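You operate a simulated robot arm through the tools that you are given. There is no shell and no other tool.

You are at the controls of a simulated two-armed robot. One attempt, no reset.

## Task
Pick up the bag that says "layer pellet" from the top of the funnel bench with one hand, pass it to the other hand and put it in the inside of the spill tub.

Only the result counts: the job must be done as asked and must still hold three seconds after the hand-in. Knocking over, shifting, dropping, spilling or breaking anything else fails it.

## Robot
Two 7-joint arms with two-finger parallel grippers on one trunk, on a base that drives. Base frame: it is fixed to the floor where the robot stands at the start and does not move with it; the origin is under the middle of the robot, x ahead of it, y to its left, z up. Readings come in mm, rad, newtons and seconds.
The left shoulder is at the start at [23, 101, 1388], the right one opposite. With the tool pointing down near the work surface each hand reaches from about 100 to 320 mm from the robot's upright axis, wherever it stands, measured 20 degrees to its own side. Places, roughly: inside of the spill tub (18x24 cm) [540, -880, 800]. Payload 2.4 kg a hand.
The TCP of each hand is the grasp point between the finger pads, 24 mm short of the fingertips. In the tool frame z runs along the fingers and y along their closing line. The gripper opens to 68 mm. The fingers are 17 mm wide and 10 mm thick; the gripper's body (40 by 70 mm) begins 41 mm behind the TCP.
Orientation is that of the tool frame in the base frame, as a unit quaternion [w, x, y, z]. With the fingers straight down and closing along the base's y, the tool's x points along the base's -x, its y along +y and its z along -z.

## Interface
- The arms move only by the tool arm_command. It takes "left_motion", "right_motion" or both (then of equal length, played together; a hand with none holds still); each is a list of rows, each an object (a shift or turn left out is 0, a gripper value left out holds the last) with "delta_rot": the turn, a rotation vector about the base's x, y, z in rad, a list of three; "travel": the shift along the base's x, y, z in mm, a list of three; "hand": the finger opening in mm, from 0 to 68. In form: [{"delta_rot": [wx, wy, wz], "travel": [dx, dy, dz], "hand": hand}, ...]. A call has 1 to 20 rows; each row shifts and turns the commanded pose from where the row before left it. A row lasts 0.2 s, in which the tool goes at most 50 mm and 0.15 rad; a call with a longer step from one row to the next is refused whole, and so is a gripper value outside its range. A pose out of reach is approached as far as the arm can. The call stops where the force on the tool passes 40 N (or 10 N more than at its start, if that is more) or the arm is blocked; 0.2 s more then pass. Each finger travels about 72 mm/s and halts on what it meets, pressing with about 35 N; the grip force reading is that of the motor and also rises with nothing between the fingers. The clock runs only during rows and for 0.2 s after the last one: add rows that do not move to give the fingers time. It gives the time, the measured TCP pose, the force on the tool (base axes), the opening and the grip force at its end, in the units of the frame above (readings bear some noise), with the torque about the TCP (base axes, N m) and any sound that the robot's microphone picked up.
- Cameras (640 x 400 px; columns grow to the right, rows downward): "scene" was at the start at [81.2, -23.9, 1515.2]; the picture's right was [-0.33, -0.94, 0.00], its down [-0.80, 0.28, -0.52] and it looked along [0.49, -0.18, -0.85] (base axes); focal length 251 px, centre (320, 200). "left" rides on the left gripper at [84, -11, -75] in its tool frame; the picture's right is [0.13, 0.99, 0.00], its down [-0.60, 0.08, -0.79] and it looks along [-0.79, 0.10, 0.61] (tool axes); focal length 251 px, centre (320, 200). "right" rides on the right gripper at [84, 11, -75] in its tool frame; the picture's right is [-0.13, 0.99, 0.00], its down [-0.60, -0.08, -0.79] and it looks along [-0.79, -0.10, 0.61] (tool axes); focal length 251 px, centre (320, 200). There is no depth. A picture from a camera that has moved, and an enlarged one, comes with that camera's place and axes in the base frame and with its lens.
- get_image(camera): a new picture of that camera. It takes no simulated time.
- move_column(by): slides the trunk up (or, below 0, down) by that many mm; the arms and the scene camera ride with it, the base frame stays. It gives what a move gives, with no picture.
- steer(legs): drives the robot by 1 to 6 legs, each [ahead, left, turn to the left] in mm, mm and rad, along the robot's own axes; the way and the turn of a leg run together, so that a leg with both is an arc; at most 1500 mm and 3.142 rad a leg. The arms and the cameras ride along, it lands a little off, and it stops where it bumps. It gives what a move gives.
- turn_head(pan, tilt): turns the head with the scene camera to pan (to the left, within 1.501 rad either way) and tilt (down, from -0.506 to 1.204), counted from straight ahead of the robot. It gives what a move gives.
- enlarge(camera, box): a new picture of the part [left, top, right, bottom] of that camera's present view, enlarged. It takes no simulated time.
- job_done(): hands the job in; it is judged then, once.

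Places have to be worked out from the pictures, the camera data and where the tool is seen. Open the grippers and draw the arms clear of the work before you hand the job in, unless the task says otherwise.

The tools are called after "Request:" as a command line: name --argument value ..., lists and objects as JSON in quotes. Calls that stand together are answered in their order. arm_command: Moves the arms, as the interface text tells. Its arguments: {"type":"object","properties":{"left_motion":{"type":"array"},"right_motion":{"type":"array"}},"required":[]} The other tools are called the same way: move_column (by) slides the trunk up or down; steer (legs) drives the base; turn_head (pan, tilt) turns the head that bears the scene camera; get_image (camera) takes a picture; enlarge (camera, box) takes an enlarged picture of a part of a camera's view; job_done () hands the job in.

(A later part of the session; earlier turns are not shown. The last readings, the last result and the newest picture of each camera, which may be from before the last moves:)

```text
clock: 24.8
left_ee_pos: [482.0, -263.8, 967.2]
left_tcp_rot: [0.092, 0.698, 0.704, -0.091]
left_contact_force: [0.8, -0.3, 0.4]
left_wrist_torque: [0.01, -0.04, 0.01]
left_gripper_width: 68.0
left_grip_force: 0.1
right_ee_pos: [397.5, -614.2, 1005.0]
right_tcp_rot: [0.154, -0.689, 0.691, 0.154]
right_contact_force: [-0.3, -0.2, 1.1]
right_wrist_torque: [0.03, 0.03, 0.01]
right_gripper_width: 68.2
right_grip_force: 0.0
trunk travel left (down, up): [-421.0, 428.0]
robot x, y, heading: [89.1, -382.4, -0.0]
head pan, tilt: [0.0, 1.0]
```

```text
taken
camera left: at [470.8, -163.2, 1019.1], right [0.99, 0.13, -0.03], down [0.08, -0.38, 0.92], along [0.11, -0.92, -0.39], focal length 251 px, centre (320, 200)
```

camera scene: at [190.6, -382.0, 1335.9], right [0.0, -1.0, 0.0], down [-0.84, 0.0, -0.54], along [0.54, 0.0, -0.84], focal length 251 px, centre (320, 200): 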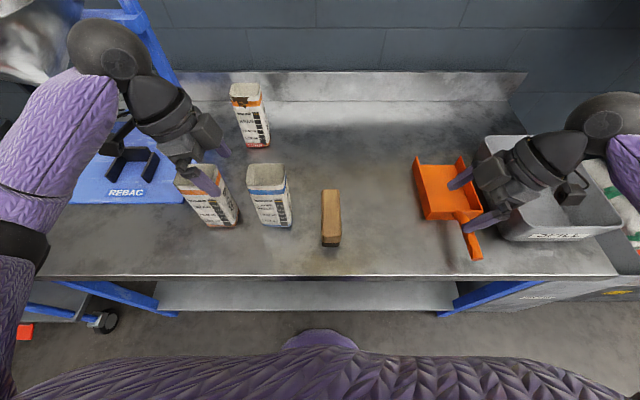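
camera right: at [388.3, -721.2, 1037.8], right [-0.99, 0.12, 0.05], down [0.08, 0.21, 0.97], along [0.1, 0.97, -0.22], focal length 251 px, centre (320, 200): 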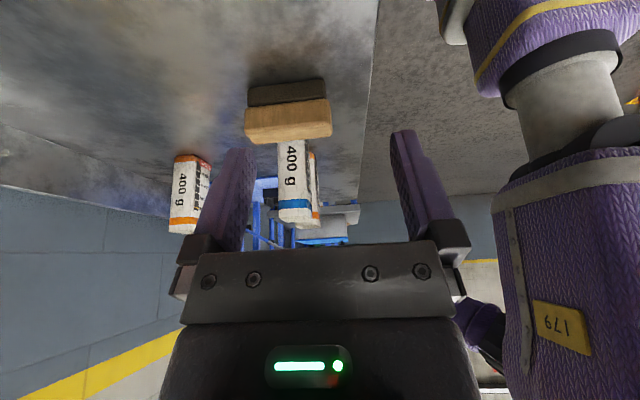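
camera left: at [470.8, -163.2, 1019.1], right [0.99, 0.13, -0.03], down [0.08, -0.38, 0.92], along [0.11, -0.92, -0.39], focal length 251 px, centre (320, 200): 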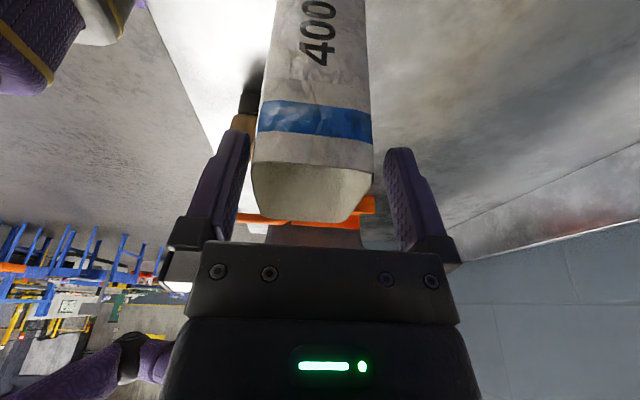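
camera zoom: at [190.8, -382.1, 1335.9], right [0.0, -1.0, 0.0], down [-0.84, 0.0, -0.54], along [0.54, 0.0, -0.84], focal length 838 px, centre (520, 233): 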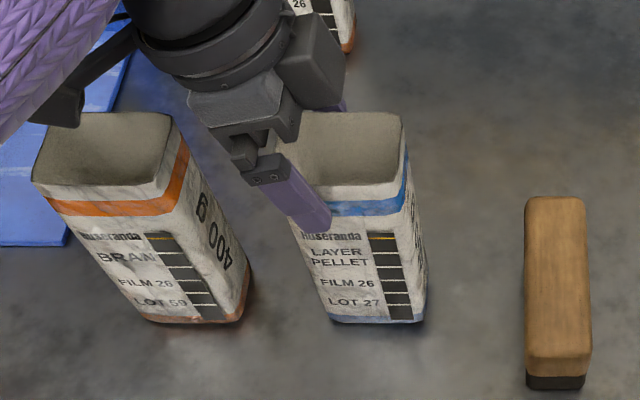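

The fingers straddle the bag well. The camera bracket hangs over the bran bag, so I'll descend only 20 mm more (TCP z≈947, bracket still above the bran top) and then close.

Request:
arm_command --left_motion '[{"travel": [0, 0, -8]}, {"travel": [0, 0, -8]}, {"travel": [0, 0, -4]}, {}]'

Request:
enlarge --camera "scene" --box '[180, 130, 340, 250]'

Request:
get_image --camera "left"

Request:
get_image --camera "right"

```text
clock: 25.8
left_ee_pos: [481.6, -264.3, 946.5]
left_tcp_rot: [0.091, 0.698, 0.704, -0.092]
left_contact_force: [-0.3, 0.6, 0.3]
left_wrist_torque: [0.01, 0.01, -0.02]
left_gripper_width: 67.6
left_grip_force: 0.2
right_ee_pos: [398.1, -614.0, 1005.0]
right_tcp_rot: [0.154, -0.69, 0.691, 0.153]
right_contact_force: [-0.7, 0.6, -0.3]
right_wrist_torque: [-0.01, 0.02, 0.01]
right_gripper_width: 68.0
right_grip_force: 0.0
trunk travel left (down, up): [-421.0, 428.0]
robot x, y, heading: [88.1, -380.1, 0.002]
head pan, tilt: [0.0, 1.0]
```

```text
3.33 times, centred on (260, 190) of scene
camera zoom: at [190.8, -382.1, 1335.9], right [0.0, -1.0, 0.0], down [-0.84, 0.0, -0.54], along [0.54, 0.0, -0.84], focal length 838 px, centre (520, 233)
```

zoom: 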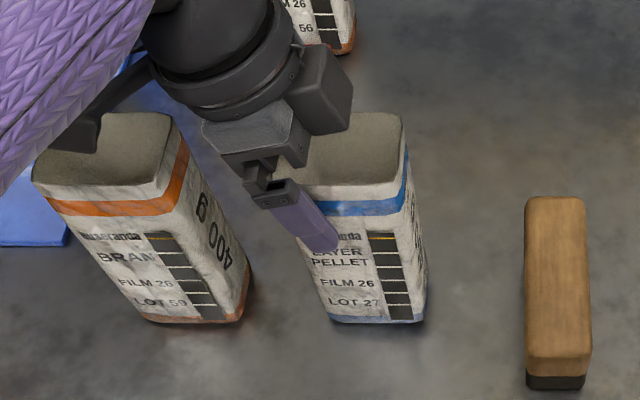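

```text
taken
camera left: at [470.4, -163.3, 998.9], right [0.99, 0.13, -0.03], down [0.08, -0.38, 0.92], along [0.11, -0.92, -0.39], focal length 251 px, centre (320, 200)
```

left: 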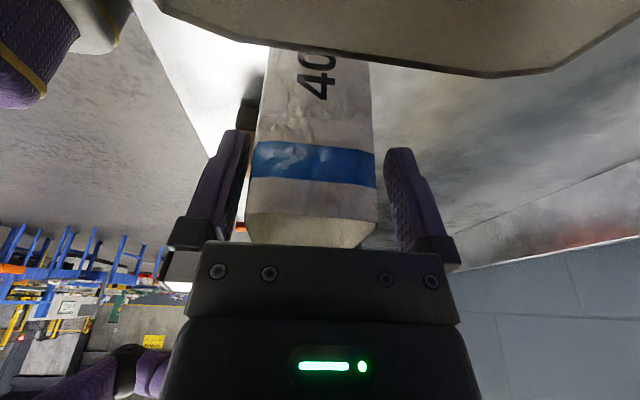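

```text
taken
camera right: at [388.4, -721.2, 1037.6], right [-0.99, 0.12, 0.05], down [0.08, 0.21, 0.97], along [0.1, 0.97, -0.22], focal length 251 px, centre (320, 200)
```

right: 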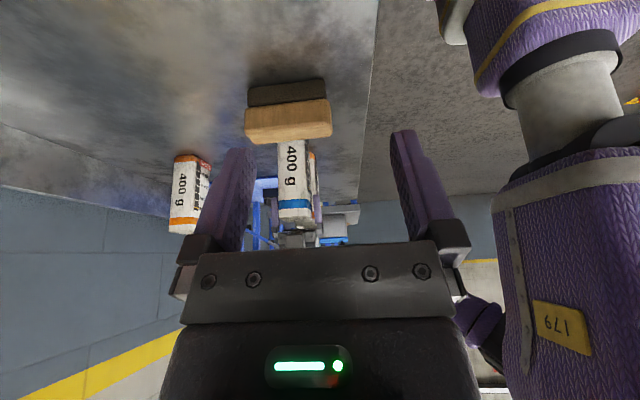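

The fingers straddle the upper part of the bag and the camera still clears the bran bag. I'll close the left gripper with hold rows.

Request:
arm_command --left_motion '[{"hand": 56}, {"hand": 46}, {"hand": 36}, {"hand": 30}, {"hand": 30}, {"hand": 30}]'

Request:
get_image --camera "left"

Request:
enlarge --camera "scene" --box '[180, 130, 340, 250]'

```text
clock: 27.2
left_ee_pos: [483.1, -263.7, 948.0]
left_tcp_rot: [0.092, 0.698, 0.705, -0.091]
left_contact_force: [0.0, 0.1, -0.3]
left_wrist_torque: [0.03, 0.05, -0.02]
left_gripper_width: 51.0
left_grip_force: 34.9
right_ee_pos: [398.7, -613.1, 1004.8]
right_tcp_rot: [0.154, -0.689, 0.691, 0.153]
right_contact_force: [0.3, 0.4, -0.1]
right_wrist_torque: [-0.01, 0.01, 0.0]
right_gripper_width: 68.0
right_grip_force: 0.1
trunk travel left (down, up): [-421.0, 428.0]
robot x, y, heading: [87.5, -379.0, 0.002]
head pan, tilt: [0.0, 1.0]
```

```text
taken
camera left: at [470.5, -163.3, 999.1], right [0.99, 0.13, -0.03], down [0.08, -0.38, 0.92], along [0.11, -0.92, -0.39], focal length 251 px, centre (320, 200)
```

left: 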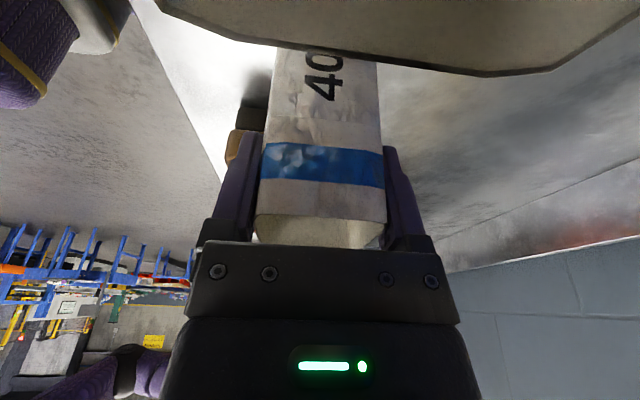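

```text
3.33 times, centred on (260, 190) of scene
camera zoom: at [190.8, -382.1, 1335.9], right [0.0, -1.0, 0.0], down [-0.84, 0.0, -0.54], along [0.54, 0.0, -0.84], focal length 838 px, centre (520, 233)
```

zoom: 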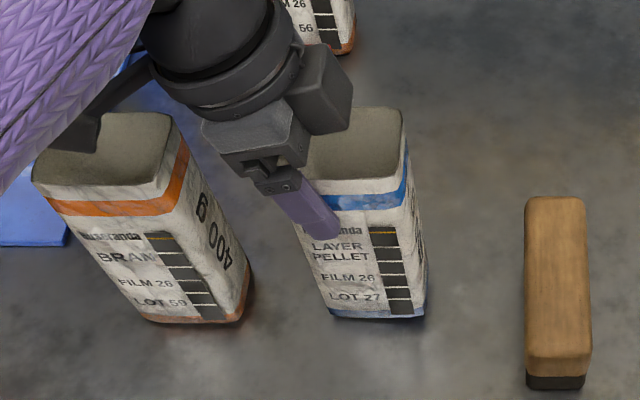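

The grip is firm: 51 mm opening and 35 N. I'll lift slowly, 20 mm first, and check that the bag hangs straight.

Request:
arm_command --left_motion '[{"travel": [0, 0, 3]}, {"travel": [0, 0, 5]}, {"travel": [0, 0, 6]}, {"travel": [0, 0, 6]}, {}]'

Request:
get_image --camera "scene"

Request:
enlarge --camera "scene" --box '[180, 130, 340, 250]'

Request:
get_image --camera "right"

```text
clock: 28.4
left_ee_pos: [482.5, -263.2, 968.5]
left_tcp_rot: [0.092, 0.698, 0.704, -0.091]
left_contact_force: [-0.6, -0.7, -0.2]
left_wrist_torque: [0.01, 0.03, -0.01]
left_gripper_width: 51.0
left_grip_force: 34.6
right_ee_pos: [397.2, -613.6, 1005.4]
right_tcp_rot: [0.154, -0.689, 0.692, 0.152]
right_contact_force: [0.4, 0.0, 0.0]
right_wrist_torque: [0.01, -0.01, -0.02]
right_gripper_width: 67.9
right_grip_force: 0.0
trunk travel left (down, up): [-421.0, 428.0]
robot x, y, heading: [93.1, -383.0, 0.005]
head pan, tilt: [0.0, 1.0]
```

```text
taken
camera scene: at [190.8, -382.1, 1335.9], right [0.0, -1.0, 0.0], down [-0.84, 0.0, -0.54], along [0.54, 0.0, -0.84], focal length 251 px, centre (320, 200)
```

scene: 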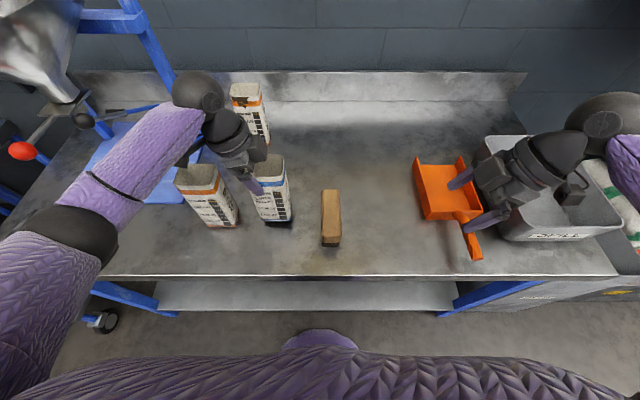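

```text
3.33 times, centred on (260, 190) of scene
camera zoom: at [190.8, -382.1, 1335.9], right [0.0, -1.0, 0.0], down [-0.84, 0.0, -0.54], along [0.54, 0.0, -0.84], focal length 838 px, centre (520, 233)
```

zoom: 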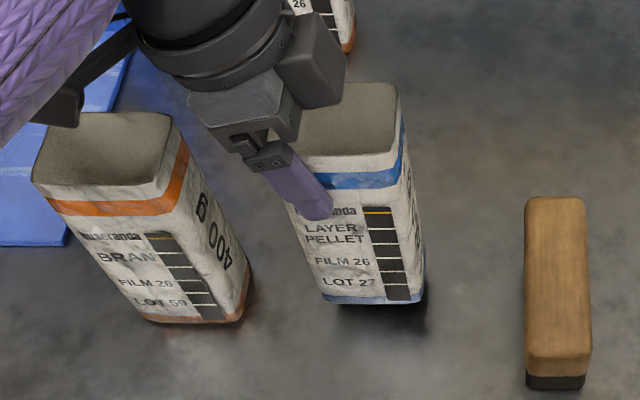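

```text
taken
camera right: at [388.5, -721.2, 1037.6], right [-0.99, 0.12, 0.05], down [0.08, 0.21, 0.97], along [0.1, 0.97, -0.22], focal length 251 px, centre (320, 200)
```

right: 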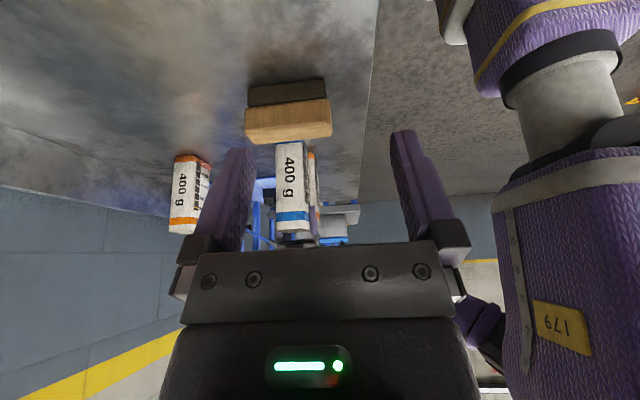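

The bag is lifted cleanly and hangs straight. I'll continue lifting to about z 1110 and bring it a little toward the robot's centre for the handover.

Request:
arm_command --left_motion '[{"travel": [0, 0, 10]}, {"travel": [0, 0, 15]}, {"travel": [0, 0, 20]}, {"travel": [-3, -5, 20]}, {"travel": [-6, -9, 20]}, {"travel": [-6, -9, 20]}, {"travel": [-6, -9, 18]}, {"travel": [-6, -9, 12]}, {"travel": [-6, -9, 6.5]}, {}]'

Request:
get_image --camera "scene"

Request:
get_image --camera "right"

Request:
get_image --camera "left"

```text
clock: 30.6
left_ee_pos: [449.4, -314.2, 1108.5]
left_tcp_rot: [0.092, 0.699, 0.704, -0.092]
left_contact_force: [0.1, -0.1, -0.2]
left_wrist_torque: [-0.01, 0.01, 0.02]
left_gripper_width: 51.0
left_grip_force: 35.4
right_ee_pos: [398.8, -613.1, 1005.2]
right_tcp_rot: [0.153, -0.69, 0.691, 0.154]
right_contact_force: [-0.2, 0.0, -0.1]
right_wrist_torque: [0.0, 0.0, -0.02]
right_gripper_width: 68.1
right_grip_force: 0.0
trunk travel left (down, up): [-421.0, 428.0]
robot x, y, heading: [87.1, -381.3, 0.004]
head pan, tilt: [0.0, 1.0]
```

```text
taken
camera scene: at [190.8, -382.1, 1335.9], right [0.0, -1.0, 0.0], down [-0.84, 0.0, -0.54], along [0.54, 0.0, -0.84], focal length 251 px, centre (320, 200)
```

scene: 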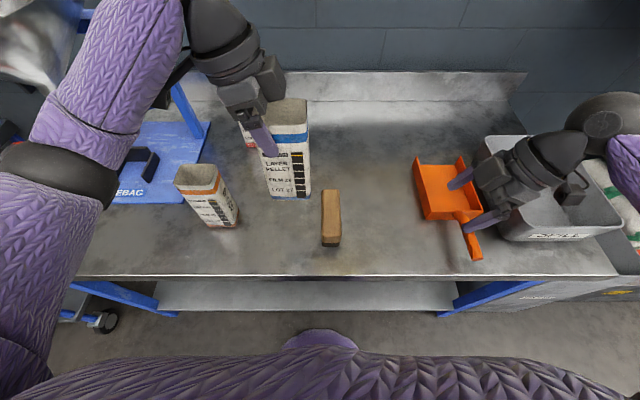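

```text
taken
camera right: at [388.5, -721.2, 1037.6], right [-0.99, 0.12, 0.05], down [0.08, 0.21, 0.97], along [0.1, 0.97, -0.22], focal length 251 px, centre (320, 200)
```

right: 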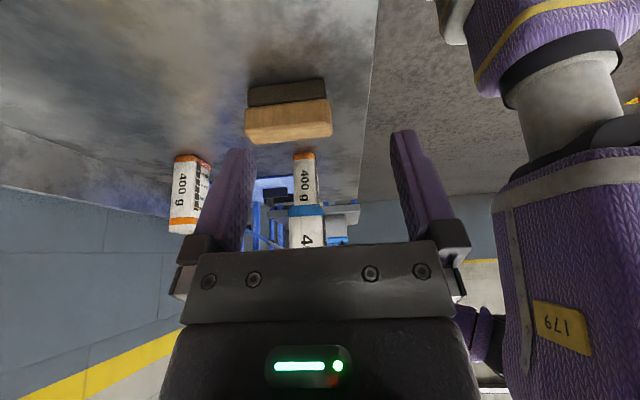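

```text
taken
camera left: at [437.6, -213.3, 1160.7], right [0.99, 0.13, -0.03], down [0.08, -0.38, 0.92], along [0.11, -0.92, -0.39], focal length 251 px, centre (320, 200)
```

left: 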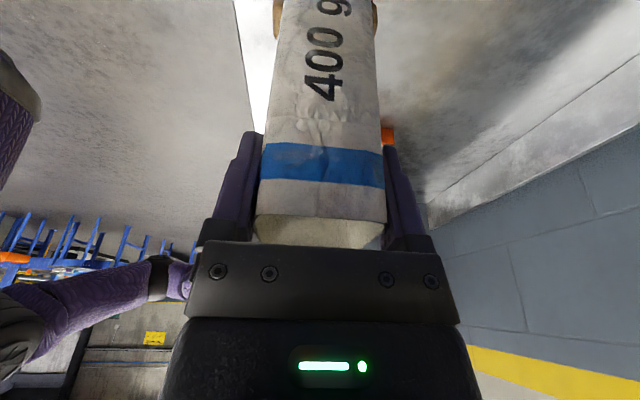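

The bag is held high and straight. Each gripper appears to have a box on the side opposite its camera, so I'll inspect both grippers closely before planning the handover clearances.

Request:
enlarge --camera "scene" --box '[180, 0, 340, 210]'

Request:
enlarge --camera "scene" --box '[440, 80, 640, 260]'

```text
1.90 times, centred on (260, 105) of scene
camera zoom: at [190.8, -382.1, 1335.9], right [0.0, -1.0, 0.0], down [-0.84, 0.0, -0.54], along [0.54, 0.0, -0.84], focal length 479 px, centre (434, 381)
```

zoom: 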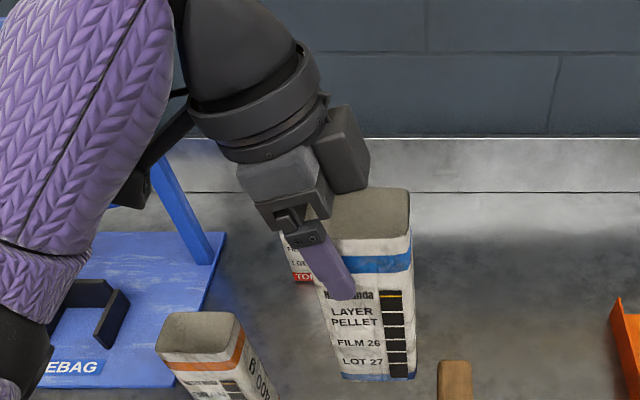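

```text
2.22 times, centred on (540, 170) of scene
camera zoom: at [190.8, -382.1, 1335.9], right [0.0, -1.0, 0.0], down [-0.84, 0.0, -0.54], along [0.54, 0.0, -0.84], focal length 558 px, centre (-169, 267)
```

zoom: 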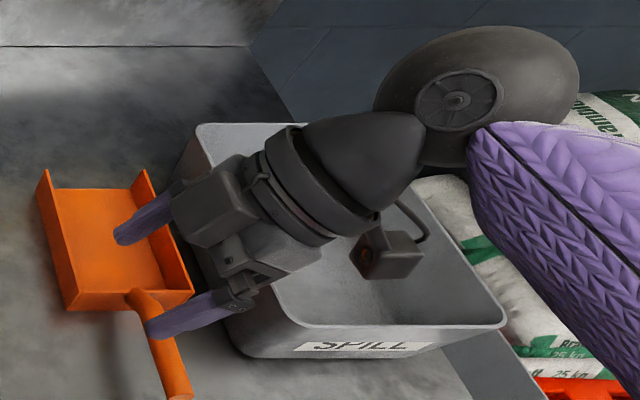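

Each gripper has a motor box about 40 mm off its axis on the side away from the camera. To keep the two boxes apart I'll lean the right hand to 45° and grip the bag's right side about 22 mm lower than the left hand. First I'll bring the right hand to a stand-off point along that approach line.

Request:
arm_command --right_motion '[{"travel": [2, 5, 12], "delta_rot": [0.03, 0, 0]}, {"travel": [5, 12, 20], "delta_rot": [0.05, 0, 0]}, {"travel": [6, 20, 20], "delta_rot": [0.05, 0, 0]}, {"travel": [6, 20, 20], "delta_rot": [0.05, 0, 0]}, {"travel": [6, 20, 20], "delta_rot": [0.05, 0, 0]}, {"travel": [6, 20, 20], "delta_rot": [0.05, 0, 0]}, {"travel": [6, 20, 20], "delta_rot": [0.05, 0, 0]}, {"travel": [6, 20, 18], "delta_rot": [0.019, 0, 0]}, {"travel": [5, 15, 8]}, {"travel": [3, 10, 2]}, {}]'

Request:
get_image --camera "scene"

Request:
get_image --camera "right"

Request:
get_image --camera "left"

```text
clock: 33.0
left_ee_pos: [449.9, -314.6, 1107.9]
left_tcp_rot: [0.093, 0.698, 0.704, -0.091]
left_contact_force: [-0.6, -0.3, 0.0]
left_wrist_torque: [-0.03, 0.01, -0.03]
left_gripper_width: 51.1
left_grip_force: 34.7
right_ee_pos: [449.2, -450.9, 1164.8]
right_tcp_rot: [0.271, -0.653, 0.654, 0.27]
right_contact_force: [-0.4, -0.4, -0.5]
right_wrist_torque: [-0.02, 0.02, 0.04]
right_gripper_width: 68.0
right_grip_force: 0.0
trunk travel left (down, up): [-421.0, 428.0]
robot x, y, heading: [89.9, -383.8, 0.004]
head pan, tilt: [0.0, 1.0]
```

```text
taken
camera scene: at [190.9, -382.0, 1335.9], right [0.0, -1.0, 0.0], down [-0.84, 0.0, -0.54], along [0.54, 0.0, -0.84], focal length 251 px, centre (320, 200)
```

scene: 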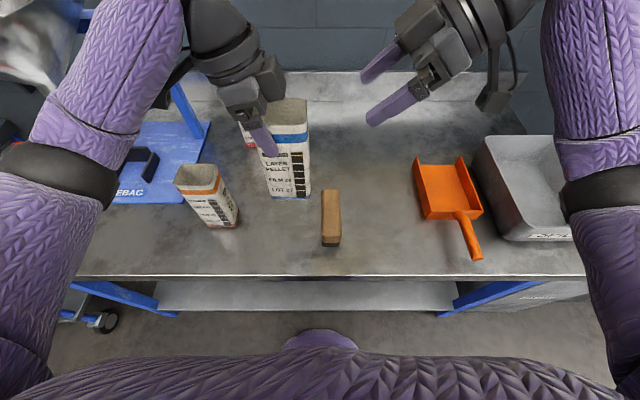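

```text
taken
camera right: at [439.4, -563.6, 1159.4], right [-0.99, 0.09, 0.09], down [0.08, -0.13, 0.99], along [0.1, 0.99, 0.13], focal length 251 px, centre (320, 200)
```

right: 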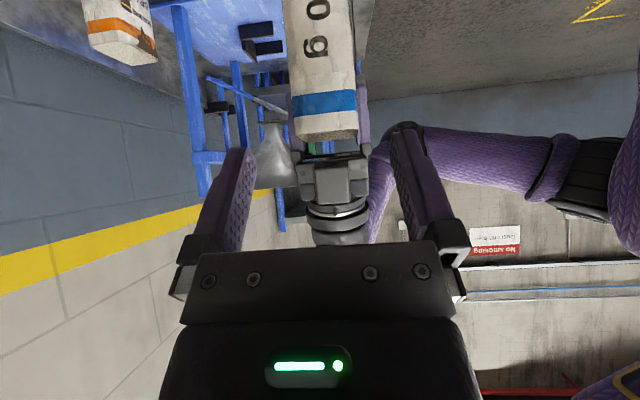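

```text
taken
camera left: at [437.7, -213.1, 1160.5], right [0.99, 0.13, -0.03], down [0.08, -0.38, 0.92], along [0.11, -0.92, -0.39], focal length 251 px, centre (320, 200)
```

left: 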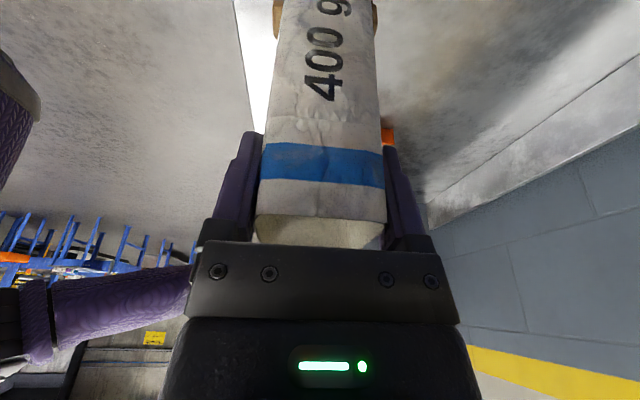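

The right camera gives a clear view of the bag's right side and of the left gripper's box, and the geometry agrees with my estimate. I'll advance along the approach line to about 35 mm short of the grasp and check.

Request:
arm_command --right_motion '[{"travel": [0, 6, -5]}, {"travel": [0.5, 12, -10]}, {"travel": [0.5, 14, -11.7]}, {"travel": [0, 14, -11.7]}, {"travel": [0, 12, -9]}, {"travel": [0, 8, -5.6]}, {}]'

Request:
get_image --camera "scene"

Request:
get_image --camera "right"

Request:
enlarge --camera "scene" --box '[180, 0, 460, 210]'

```text
clock: 34.6
left_ee_pos: [449.0, -313.9, 1109.0]
left_tcp_rot: [0.092, 0.698, 0.704, -0.091]
left_contact_force: [-0.2, -0.8, -0.1]
left_wrist_torque: [0.02, -0.01, 0.01]
left_gripper_width: 51.2
left_grip_force: 34.7
right_ee_pos: [451.3, -384.5, 1111.6]
right_tcp_rot: [0.271, -0.653, 0.654, 0.27]
right_contact_force: [0.1, -0.6, 0.6]
right_wrist_torque: [-0.01, 0.0, -0.03]
right_gripper_width: 67.8
right_grip_force: 0.0
trunk travel left (down, up): [-421.0, 428.0]
robot x, y, heading: [86.7, -381.3, -0.001]
head pan, tilt: [0.0, 1.0]
```

```text
taken
camera scene: at [190.9, -382.0, 1335.9], right [0.0, -1.0, 0.0], down [-0.84, 0.0, -0.54], along [0.54, 0.0, -0.84], focal length 251 px, centre (320, 200)
```

scene: 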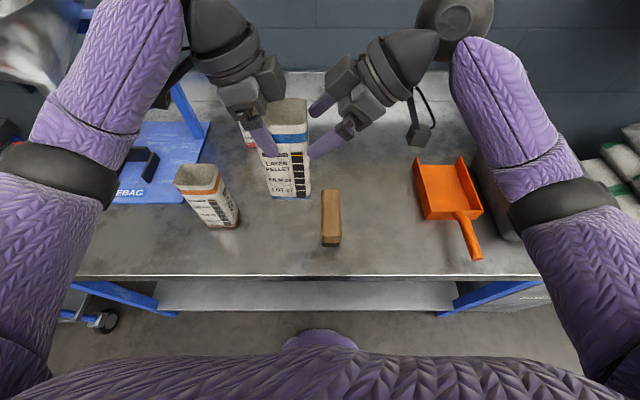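

```text
taken
camera right: at [440.3, -497.6, 1105.7], right [-0.99, 0.09, 0.09], down [0.08, -0.13, 0.99], along [0.1, 0.99, 0.13], focal length 251 px, centre (320, 200)
```

right: 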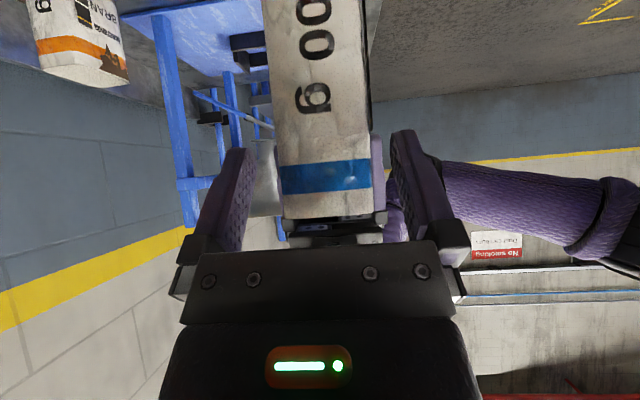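

```text
1.90 times, centred on (320, 105) of scene
camera zoom: at [190.9, -382.0, 1335.9], right [0.0, -1.0, 0.0], down [-0.84, 0.0, -0.54], along [0.54, 0.0, -0.84], focal length 479 px, centre (320, 381)
```

zoom: 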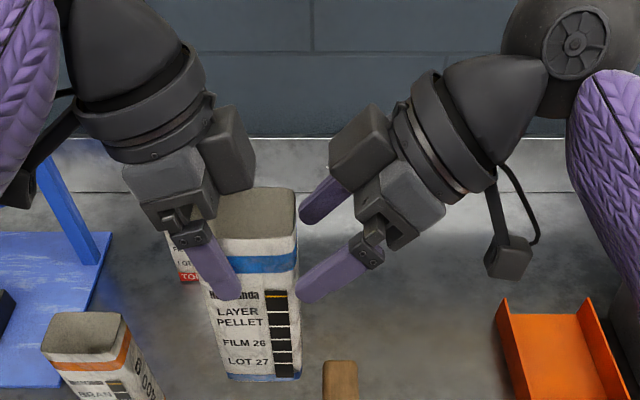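

The alignment is good: the bag is centred between the right fingers and the two motor boxes are well apart. I'll make the final advance of about 34 mm along the approach line.

Request:
arm_command --right_motion '[{"travel": [-0.8, 5, -4.6]}, {"travel": [-0.8, 8, -7.4]}, {"travel": [0, 7, -6.4]}, {"travel": [0, 5, -4.6]}, {}]'

Request:
enlarge --camera "scene" --box '[180, 0, 460, 210]'

Request:
get_image --camera "right"

```text
clock: 35.8
left_ee_pos: [450.1, -312.9, 1108.3]
left_tcp_rot: [0.092, 0.698, 0.704, -0.091]
left_contact_force: [0.3, -0.1, -1.1]
left_wrist_torque: [-0.02, -0.02, -0.01]
left_gripper_width: 51.2
left_grip_force: 35.1
right_ee_pos: [448.3, -360.4, 1087.7]
right_tcp_rot: [0.27, -0.653, 0.654, 0.271]
right_contact_force: [-0.1, 0.4, -0.5]
right_wrist_torque: [0.01, 0.01, 0.02]
right_gripper_width: 68.0
right_grip_force: 0.1
trunk travel left (down, up): [-421.0, 428.0]
robot x, y, heading: [86.5, -381.2, 0.001]
head pan, tilt: [0.0, 1.0]
```

```text
1.90 times, centred on (320, 105) of scene
camera zoom: at [190.9, -382.0, 1335.9], right [0.0, -1.0, 0.0], down [-0.84, 0.0, -0.54], along [0.54, 0.0, -0.84], focal length 479 px, centre (320, 381)
```

zoom: 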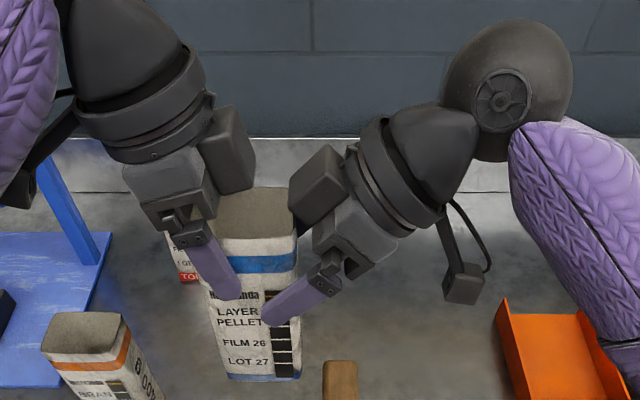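

```text
taken
camera right: at [439.0, -472.5, 1082.2], right [-0.99, 0.09, 0.09], down [0.08, -0.13, 0.99], along [0.1, 0.99, 0.13], focal length 251 px, centre (320, 200)
```

right: 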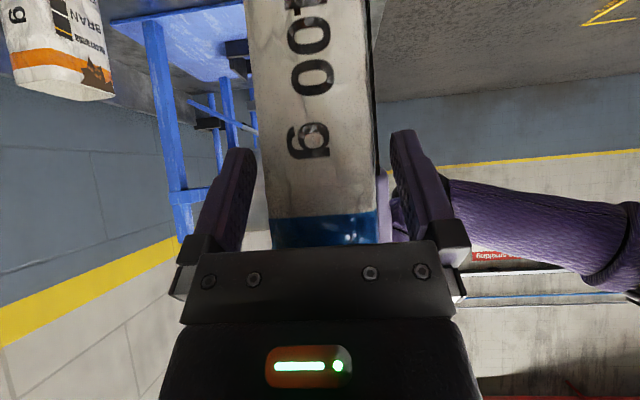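

The right fingers straddle the bag's right side, free of the left fingers and box. I'll close the right gripper.

Request:
arm_command --right_motion '[{"hand": 60}, {"hand": 54}, {"hand": 48}, {"hand": 40}, {"hand": 30}, {"hand": 30}, {"hand": 30}]'

Request:
enlarge --camera "scene" --box '[180, 0, 460, 210]'

Request:
get_image --camera "right"

```text
clock: 37.4
left_ee_pos: [448.6, -314.0, 1109.2]
left_tcp_rot: [0.091, 0.699, 0.703, -0.092]
left_contact_force: [-21.0, -2.5, 4.4]
left_wrist_torque: [-0.12, 0.34, -0.6]
left_gripper_width: 51.3
left_grip_force: 35.1
right_ee_pos: [449.4, -360.7, 1088.1]
right_tcp_rot: [0.272, -0.652, 0.655, 0.269]
right_contact_force: [20.9, 3.2, -4.4]
right_wrist_torque: [-0.14, 0.1, -0.41]
right_gripper_width: 51.0
right_grip_force: 35.1
trunk travel left (down, up): [-421.0, 428.0]
robot x, y, heading: [87.7, -380.2, -0.006]
head pan, tilt: [0.0, 1.0]
```

```text
1.90 times, centred on (320, 105) of scene
camera zoom: at [190.9, -382.0, 1335.9], right [0.0, -1.0, 0.0], down [-0.84, 0.0, -0.54], along [0.54, 0.0, -0.84], focal length 479 px, centre (320, 381)
```

zoom: 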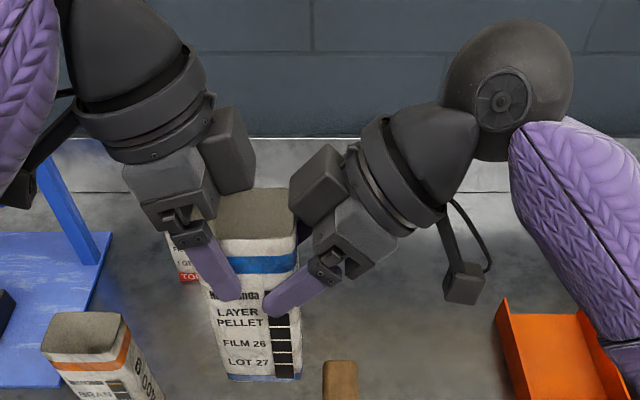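

```text
taken
camera right: at [439.2, -472.9, 1082.3], right [-0.99, 0.1, 0.09], down [0.08, -0.13, 0.99], along [0.11, 0.99, 0.13], focal length 251 px, centre (320, 200)
```

right: 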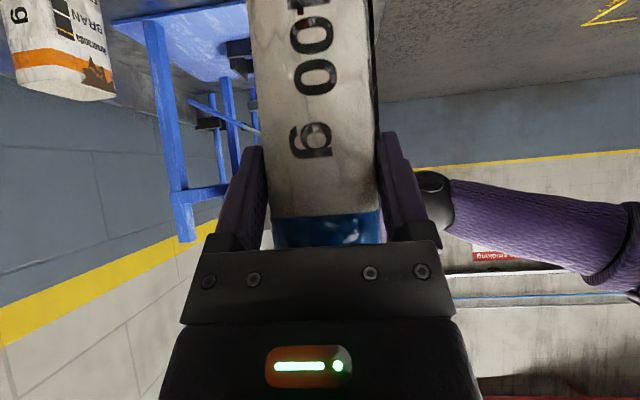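

Both hands hold the bag, but there is a 21 N sideways tension because of a small x mismatch. I'll ease the right hand slightly in +x to relax it before the left releases.

Request:
arm_command --right_motion '[{"travel": [0.5, 0, 0]}, {}]'

```text
clock: 38.0
left_ee_pos: [449.1, -312.7, 1108.1]
left_tcp_rot: [0.092, 0.698, 0.704, -0.092]
left_contact_force: [-22.6, -2.4, 7.5]
left_wrist_torque: [-0.28, 0.48, -0.64]
left_gripper_width: 51.1
left_grip_force: 34.8
right_ee_pos: [450.0, -359.3, 1087.9]
right_tcp_rot: [0.271, -0.653, 0.654, 0.271]
right_contact_force: [23.5, 2.4, -6.9]
right_wrist_torque: [-0.1, 0.01, -0.44]
right_gripper_width: 51.2
right_grip_force: 35.0
trunk travel left (down, up): [-421.0, 428.0]
robot x, y, heading: [89.4, -384.1, -0.0]
head pan, tilt: [0.0, 1.0]
```

The force rose slightly, so the correct direction is the other way. I'll move the right hand by −1 mm in x.

Request:
arm_command --right_motion '[{"travel": [-0.5, 0, 0]}, {"travel": [-0.7, 0, 0]}, {}]'

```text
clock: 38.8
left_ee_pos: [449.6, -312.4, 1109.2]
left_tcp_rot: [0.092, 0.699, 0.704, -0.092]
left_contact_force: [-31.9, 2.6, 6.9]
left_wrist_torque: [-0.23, 0.37, -0.84]
left_gripper_width: 51.2
left_grip_force: 34.9
right_ee_pos: [448.5, -360.4, 1088.2]
right_tcp_rot: [0.272, -0.652, 0.655, 0.27]
right_contact_force: [31.3, -2.8, -7.3]
right_wrist_torque: [-0.05, 0.21, -0.65]
right_gripper_width: 51.1
right_grip_force: 35.3
trunk travel left (down, up): [-421.0, 428.0]
robot x, y, heading: [90.2, -381.1, -0.005]
head pan, tilt: [0.0, 1.0]
```

Going −x raised it to 31 N, so +x is the relieving direction after all. I'll ease the right hand +2 mm.

Request:
arm_command --right_motion '[{"travel": [0.7, 0, 0]}, {"travel": [0.7, 0, 0]}, {"travel": [0.6, 0, 0]}, {}, {}]'

```text
clock: 40.0
left_ee_pos: [449.3, -313.2, 1108.6]
left_tcp_rot: [0.092, 0.697, 0.705, -0.091]
left_contact_force: [-9.4, 8.9, 7.4]
left_wrist_torque: [0.07, 0.34, -0.4]
left_gripper_width: 51.2
left_grip_force: 35.0
right_ee_pos: [450.2, -360.9, 1088.4]
right_tcp_rot: [0.27, -0.653, 0.654, 0.271]
right_contact_force: [8.9, -9.8, -7.1]
right_wrist_torque: [-0.24, -0.12, -0.06]
right_gripper_width: 51.4
right_grip_force: 35.3
trunk travel left (down, up): [-421.0, 428.0]
robot x, y, heading: [91.7, -381.0, 0.0]
head pan, tilt: [0.0, 1.0]
```

The tension is down to about 9 N per axis. One more small correction along the felt force will relax it further.

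Request:
arm_command --right_motion '[{"travel": [0.4, -0.4, -0.3]}, {"travel": [0.4, -0.4, -0.3]}, {}, {}]'

```text
clock: 41.0
left_ee_pos: [449.2, -314.1, 1108.7]
left_tcp_rot: [0.092, 0.698, 0.705, -0.09]
left_contact_force: [17.4, 2.6, -3.1]
left_wrist_torque: [0.21, -0.17, 0.15]
left_gripper_width: 50.8
left_grip_force: 35.2
right_ee_pos: [449.9, -361.0, 1088.7]
right_tcp_rot: [-0.271, 0.654, -0.652, -0.272]
right_contact_force: [-17.0, -2.5, 2.5]
right_wrist_torque: [0.02, -0.19, 0.61]
right_gripper_width: 51.0
right_grip_force: 34.8
trunk travel left (down, up): [-421.0, 428.0]
robot x, y, heading: [88.4, -380.1, -0.0]
head pan, tilt: [0.0, 1.0]
```

The sign flipped, to −17 N in x. I'll go back a third of a millimetre.

Request:
arm_command --right_motion '[{"travel": [-0.35, 0, 0]}, {}, {}]'

```text
clock: 41.8
left_ee_pos: [450.1, -313.0, 1108.9]
left_tcp_rot: [0.092, 0.697, 0.705, -0.091]
left_contact_force: [23.5, 1.5, -6.0]
left_wrist_torque: [-0.13, -0.42, 0.45]
left_gripper_width: 50.9
left_grip_force: 35.1
right_ee_pos: [451.1, -359.2, 1088.0]
right_tcp_rot: [-0.27, 0.654, -0.653, -0.272]
right_contact_force: [-24.0, -2.0, 6.3]
right_wrist_torque: [0.39, -0.06, 0.7]
right_gripper_width: 51.4
right_grip_force: 34.7
trunk travel left (down, up): [-421.0, 428.0]
robot x, y, heading: [92.3, -381.2, 0.002]
head pan, tilt: [0.0, 1.0]
```

The residual tension fluctuates within about ±20 N, which is only 1–2 mm of springback. The right grip is firm at 35 N and 51 mm, so I'll open the left hand now.

Request:
arm_command --left_motion '[{"hand": 53}, {"hand": 56}, {"hand": 60}, {"hand": 68}, {"hand": 68}, {"hand": 68}]'

Request:
enlarge --camera "scene" --box '[180, 0, 460, 210]'

Request:
get_image --camera "left"

Request:
get_image --camera "right"

```text
clock: 43.2
left_ee_pos: [449.5, -314.4, 1108.8]
left_tcp_rot: [0.091, 0.698, 0.704, -0.092]
left_contact_force: [0.4, 0.0, 0.6]
left_wrist_torque: [-0.03, -0.01, -0.04]
left_gripper_width: 67.9
left_grip_force: 0.1
right_ee_pos: [451.7, -360.9, 1088.2]
right_tcp_rot: [0.271, -0.653, 0.654, 0.271]
right_contact_force: [0.0, -0.5, 0.2]
right_wrist_torque: [0.0, 0.02, 0.04]
right_gripper_width: 51.2
right_grip_force: 34.8
trunk travel left (down, up): [-421.0, 428.0]
robot x, y, heading: [86.7, -376.7, -0.003]
head pan, tilt: [0.0, 1.0]
```

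```text
1.90 times, centred on (320, 105) of scene
camera zoom: at [190.9, -382.0, 1335.9], right [0.0, -1.0, 0.0], down [-0.84, 0.0, -0.54], along [0.54, 0.0, -0.84], focal length 479 px, centre (320, 381)
```

zoom: 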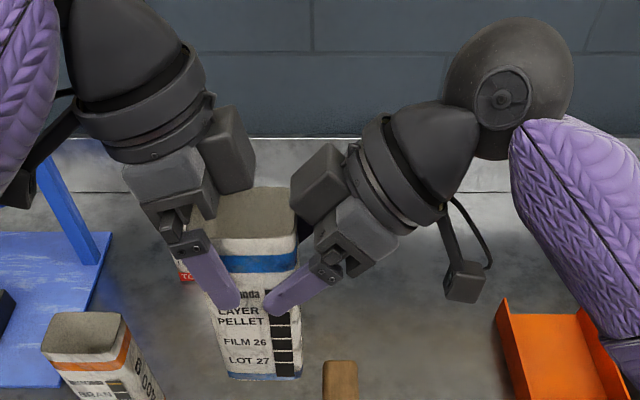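

```text
taken
camera left: at [437.7, -213.0, 1160.5], right [0.99, 0.13, -0.03], down [0.08, -0.38, 0.92], along [0.11, -0.92, -0.39], focal length 251 px, centre (320, 200)
```

left: 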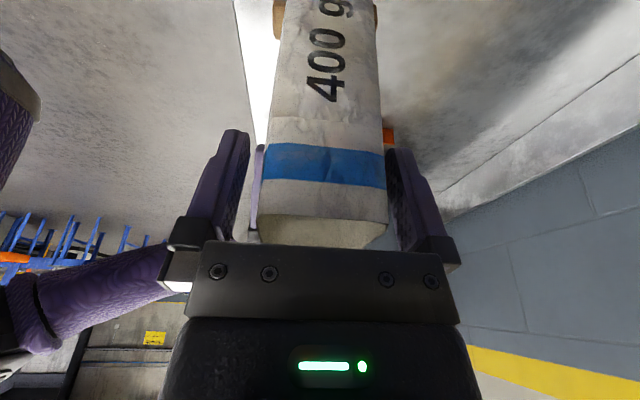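

```text
taken
camera right: at [440.9, -473.5, 1082.3], right [-0.99, 0.09, 0.09], down [0.08, -0.13, 0.99], along [0.1, 0.99, 0.13], focal length 251 px, centre (320, 200)
```

right: 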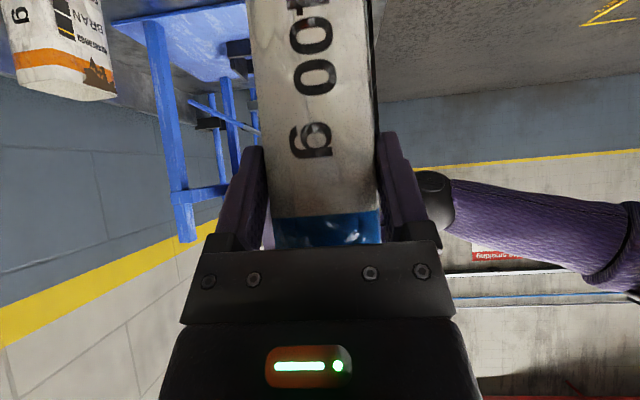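

The right hand alone holds the bag upright, with forces near zero. I'll retract the left hand backwards along its own axis and then out to the left.

Request:
arm_command --left_motion '[{"travel": [0, 2.1, 8]}, {"travel": [0, 4, 15]}, {"travel": [0, 5.2, 19.3]}, {"travel": [0, 5.2, 19.3]}, {"travel": [0, 5.2, 19.3]}, {"travel": [0, 12, 15]}, {"travel": [0, 20, 5]}, {"travel": [0, 20, 0]}, {"travel": [0, 15, 0]}, {}]'

Request:
get_image --camera "scene"

```text
clock: 45.4
left_ee_pos: [449.3, -224.2, 1209.8]
left_tcp_rot: [0.092, 0.698, 0.705, -0.091]
left_contact_force: [-0.5, 0.1, -0.3]
left_wrist_torque: [-0.03, 0.02, 0.01]
left_gripper_width: 68.0
left_grip_force: 0.0
right_ee_pos: [450.5, -360.4, 1087.8]
right_tcp_rot: [0.271, -0.653, 0.653, 0.271]
right_contact_force: [-0.3, 0.7, 0.2]
right_wrist_torque: [-0.06, 0.01, 0.0]
right_gripper_width: 51.1
right_grip_force: 34.5
trunk travel left (down, up): [-421.0, 428.0]
robot x, y, heading: [90.3, -378.0, 0.001]
head pan, tilt: [0.0, 1.0]
```

```text
taken
camera scene: at [190.9, -382.0, 1335.9], right [0.0, -1.0, 0.0], down [-0.84, 0.0, -0.54], along [0.54, 0.0, -0.84], focal length 251 px, centre (320, 200)
```

scene: 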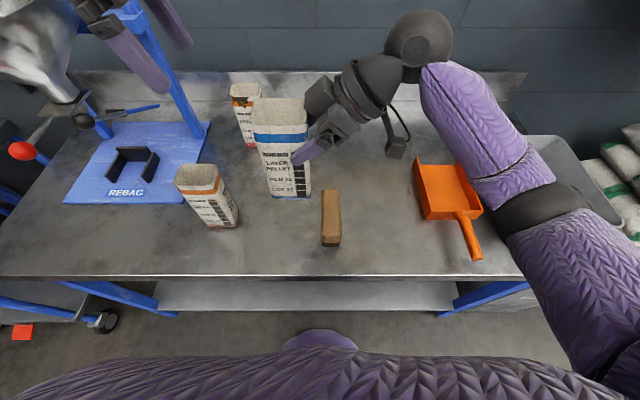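

The left hand is clear. Before driving to the tub, I'll look right to see the tub, the sacks and the space there.

Request:
turn_head --pan -0.9 --tilt 0.8

Request:
get_image --camera "scene"

```text
clock: 46.6
left_ee_pos: [449.7, -224.6, 1209.2]
left_tcp_rot: [0.092, 0.698, 0.704, -0.092]
left_contact_force: [-0.9, 0.3, 0.2]
left_wrist_torque: [0.02, 0.02, 0.01]
left_gripper_width: 68.2
left_grip_force: 0.1
right_ee_pos: [451.0, -361.6, 1088.2]
right_tcp_rot: [0.271, -0.652, 0.654, 0.27]
right_contact_force: [0.7, 0.1, -0.3]
right_wrist_torque: [-0.03, 0.02, 0.0]
right_gripper_width: 51.4
right_grip_force: 35.4
trunk travel left (down, up): [-421.0, 428.0]
robot x, y, heading: [91.2, -379.9, 0.006]
head pan, tilt: [-0.901, 0.799]
```

```text
taken
camera scene: at [171.4, -445.1, 1351.0], right [-0.78, -0.62, 0.0], down [-0.45, 0.56, -0.7], along [0.43, -0.55, -0.72], focal length 251 px, centre (320, 200)
```

scene: 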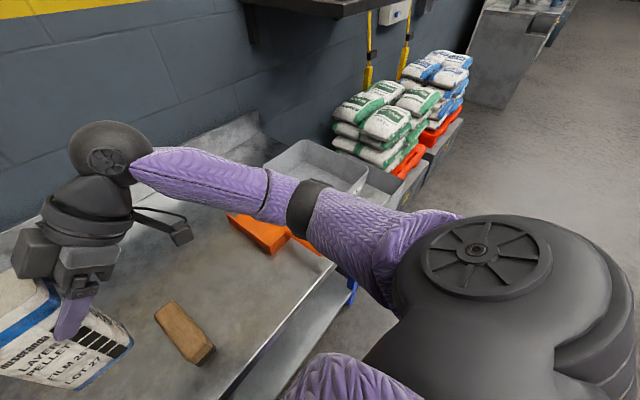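

The route along the bench is clear; the sacks lie well beyond y<−1000 and close to the wall. With the bag bottom at about z≈968, above everything on the route, I'll drive back 70 mm and right 330 mm.

Request:
steer --legs '[[-70, 0, 0], [0, -330, 0]]'

Request:
turn_head --pan -0.25 --tilt 1.0

Request:
get_image --camera "scene"

Request:
get_image --camera "left"

```text
clock: 49.4
left_ee_pos: [380.0, -556.8, 1209.5]
left_tcp_rot: [0.092, 0.698, 0.704, -0.092]
left_contact_force: [-1.9, 0.1, -0.2]
left_wrist_torque: [0.02, 0.0, -0.05]
left_gripper_width: 68.1
left_grip_force: 0.1
right_ee_pos: [379.3, -691.7, 1087.8]
right_tcp_rot: [0.271, -0.652, 0.655, 0.27]
right_contact_force: [-0.3, -0.4, -0.1]
right_wrist_torque: [0.0, -0.02, -0.04]
right_gripper_width: 51.2
right_grip_force: 34.9
trunk travel left (down, up): [-421.0, 428.0]
robot x, y, heading: [23.1, -712.5, 0.003]
head pan, tilt: [-0.901, 0.799]
```

```text
clock: 50.4
left_ee_pos: [379.5, -554.9, 1209.9]
left_tcp_rot: [0.092, 0.698, 0.704, -0.091]
left_contact_force: [-0.4, -0.3, -0.7]
left_wrist_torque: [0.02, 0.01, 0.0]
left_gripper_width: 67.8
left_grip_force: 0.1
right_ee_pos: [381.5, -690.7, 1088.1]
right_tcp_rot: [0.271, -0.653, 0.654, 0.27]
right_contact_force: [1.1, 1.0, 0.5]
right_wrist_torque: [-0.01, -0.02, -0.01]
right_gripper_width: 51.0
right_grip_force: 35.1
trunk travel left (down, up): [-421.0, 428.0]
robot x, y, heading: [20.3, -709.4, 0.002]
head pan, tilt: [-0.25, 1.0]
```

```text
taken
camera scene: at [118.3, -729.4, 1335.9], right [-0.25, -0.97, 0.0], down [-0.81, 0.21, -0.54], along [0.52, -0.14, -0.84], focal length 251 px, centre (320, 200)
```

scene: 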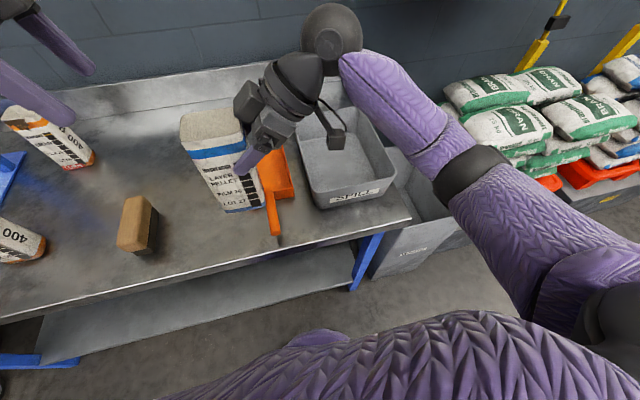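

```text
taken
camera left: at [368.1, -454.9, 1261.1], right [0.99, 0.13, -0.03], down [0.08, -0.38, 0.92], along [0.11, -0.92, -0.39], focal length 251 px, centre (320, 200)
```

left: 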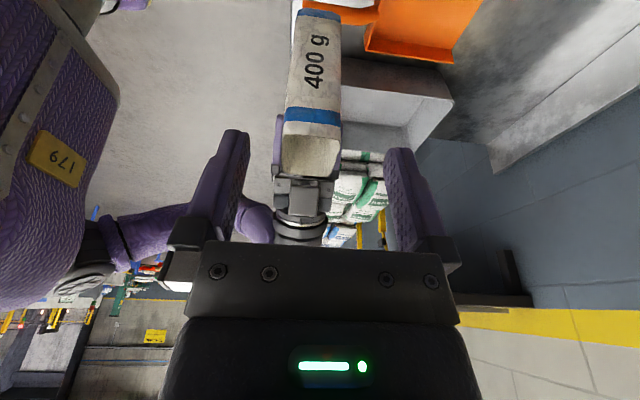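

The bag rides well. I'll measure the tub precisely from here.

Request:
enlarge --camera "scene" --box '[180, 90, 440, 250]'

```text
2.46 times, centred on (310, 170) of scene
camera zoom: at [118.3, -729.4, 1335.9], right [-0.25, -0.97, 0.0], down [-0.81, 0.21, -0.54], along [0.52, -0.14, -0.84], focal length 619 px, centre (345, 274)
```

zoom: 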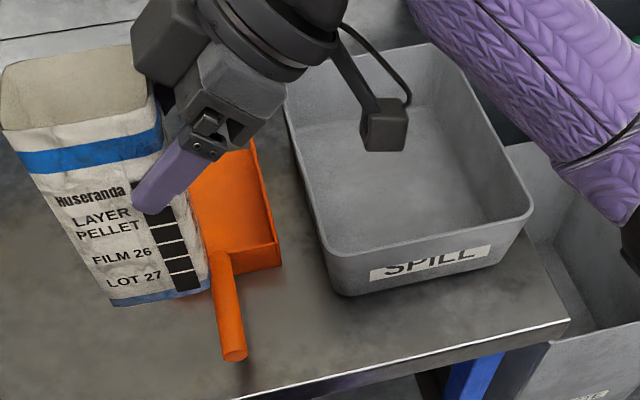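

Tub rim: x≈413–652, y≈−787…−977, z≈900, with its centre near (532, −882). I'll now turn the bag 90° clockwise, so the hand leans toward the robot and its camera stays in front of the tub, while moving forward and right. I'll do the first half and then check.

Request:
arm_command --right_motion '[{"travel": [8, -4, 2], "delta_rot": [0, 0, -0.05]}, {"travel": [14, -8, 3], "delta_rot": [0, 0, -0.09]}, {"travel": [16, -12, 3], "delta_rot": [0, 0, -0.1]}, {"travel": [16, -12, 2], "delta_rot": [0, 0, -0.1]}, {"travel": [16, -12, 0], "delta_rot": [0, 0, -0.1]}, {"travel": [14, -12, 0], "delta_rot": [0, 0, -0.1]}, {"travel": [12, -12, 0], "delta_rot": [0, 0, -0.1]}, {"travel": [8, -10, 0], "delta_rot": [0, 0, -0.1]}, {"travel": [4, -6, 0], "delta_rot": [0, 0, -0.05]}, {}]'

Request:
get_image --camera "scene"

Request:
get_image --camera "right"

```text
clock: 52.6
left_ee_pos: [380.5, -555.2, 1209.6]
left_tcp_rot: [0.092, 0.699, 0.704, -0.092]
left_contact_force: [-0.8, -0.1, -0.1]
left_wrist_torque: [0.02, -0.05, -0.02]
left_gripper_width: 68.0
left_grip_force: 0.0
right_ee_pos: [488.4, -780.3, 1097.8]
right_tcp_rot: [0.355, -0.35, 0.855, 0.145]
right_contact_force: [-0.1, -0.3, -0.3]
right_wrist_torque: [0.0, 0.02, 0.01]
right_gripper_width: 51.2
right_grip_force: 35.2
trunk travel left (down, up): [-421.0, 428.0]
robot x, y, heading: [17.7, -711.0, 0.002]
head pan, tilt: [-0.25, 1.0]
```

```text
taken
camera scene: at [118.3, -729.4, 1335.9], right [-0.25, -0.97, 0.0], down [-0.82, 0.21, -0.54], along [0.52, -0.13, -0.84], focal length 251 px, centre (320, 200)
```

scene: 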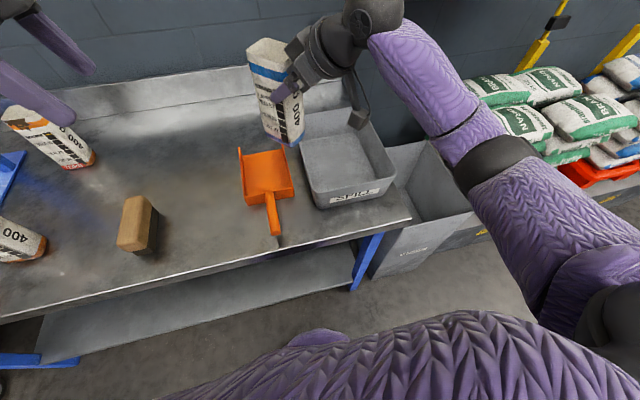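

```text
taken
camera right: at [401.9, -850.6, 1092.1], right [-0.63, 0.77, 0.09], down [-0.04, -0.15, 0.99], along [0.78, 0.62, 0.13], focal length 251 px, centre (320, 200)
```

right: 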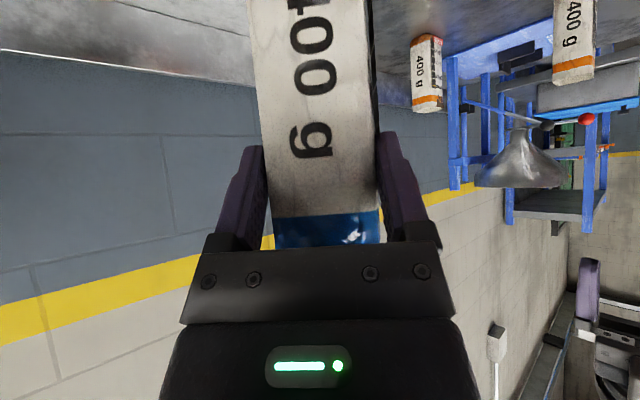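

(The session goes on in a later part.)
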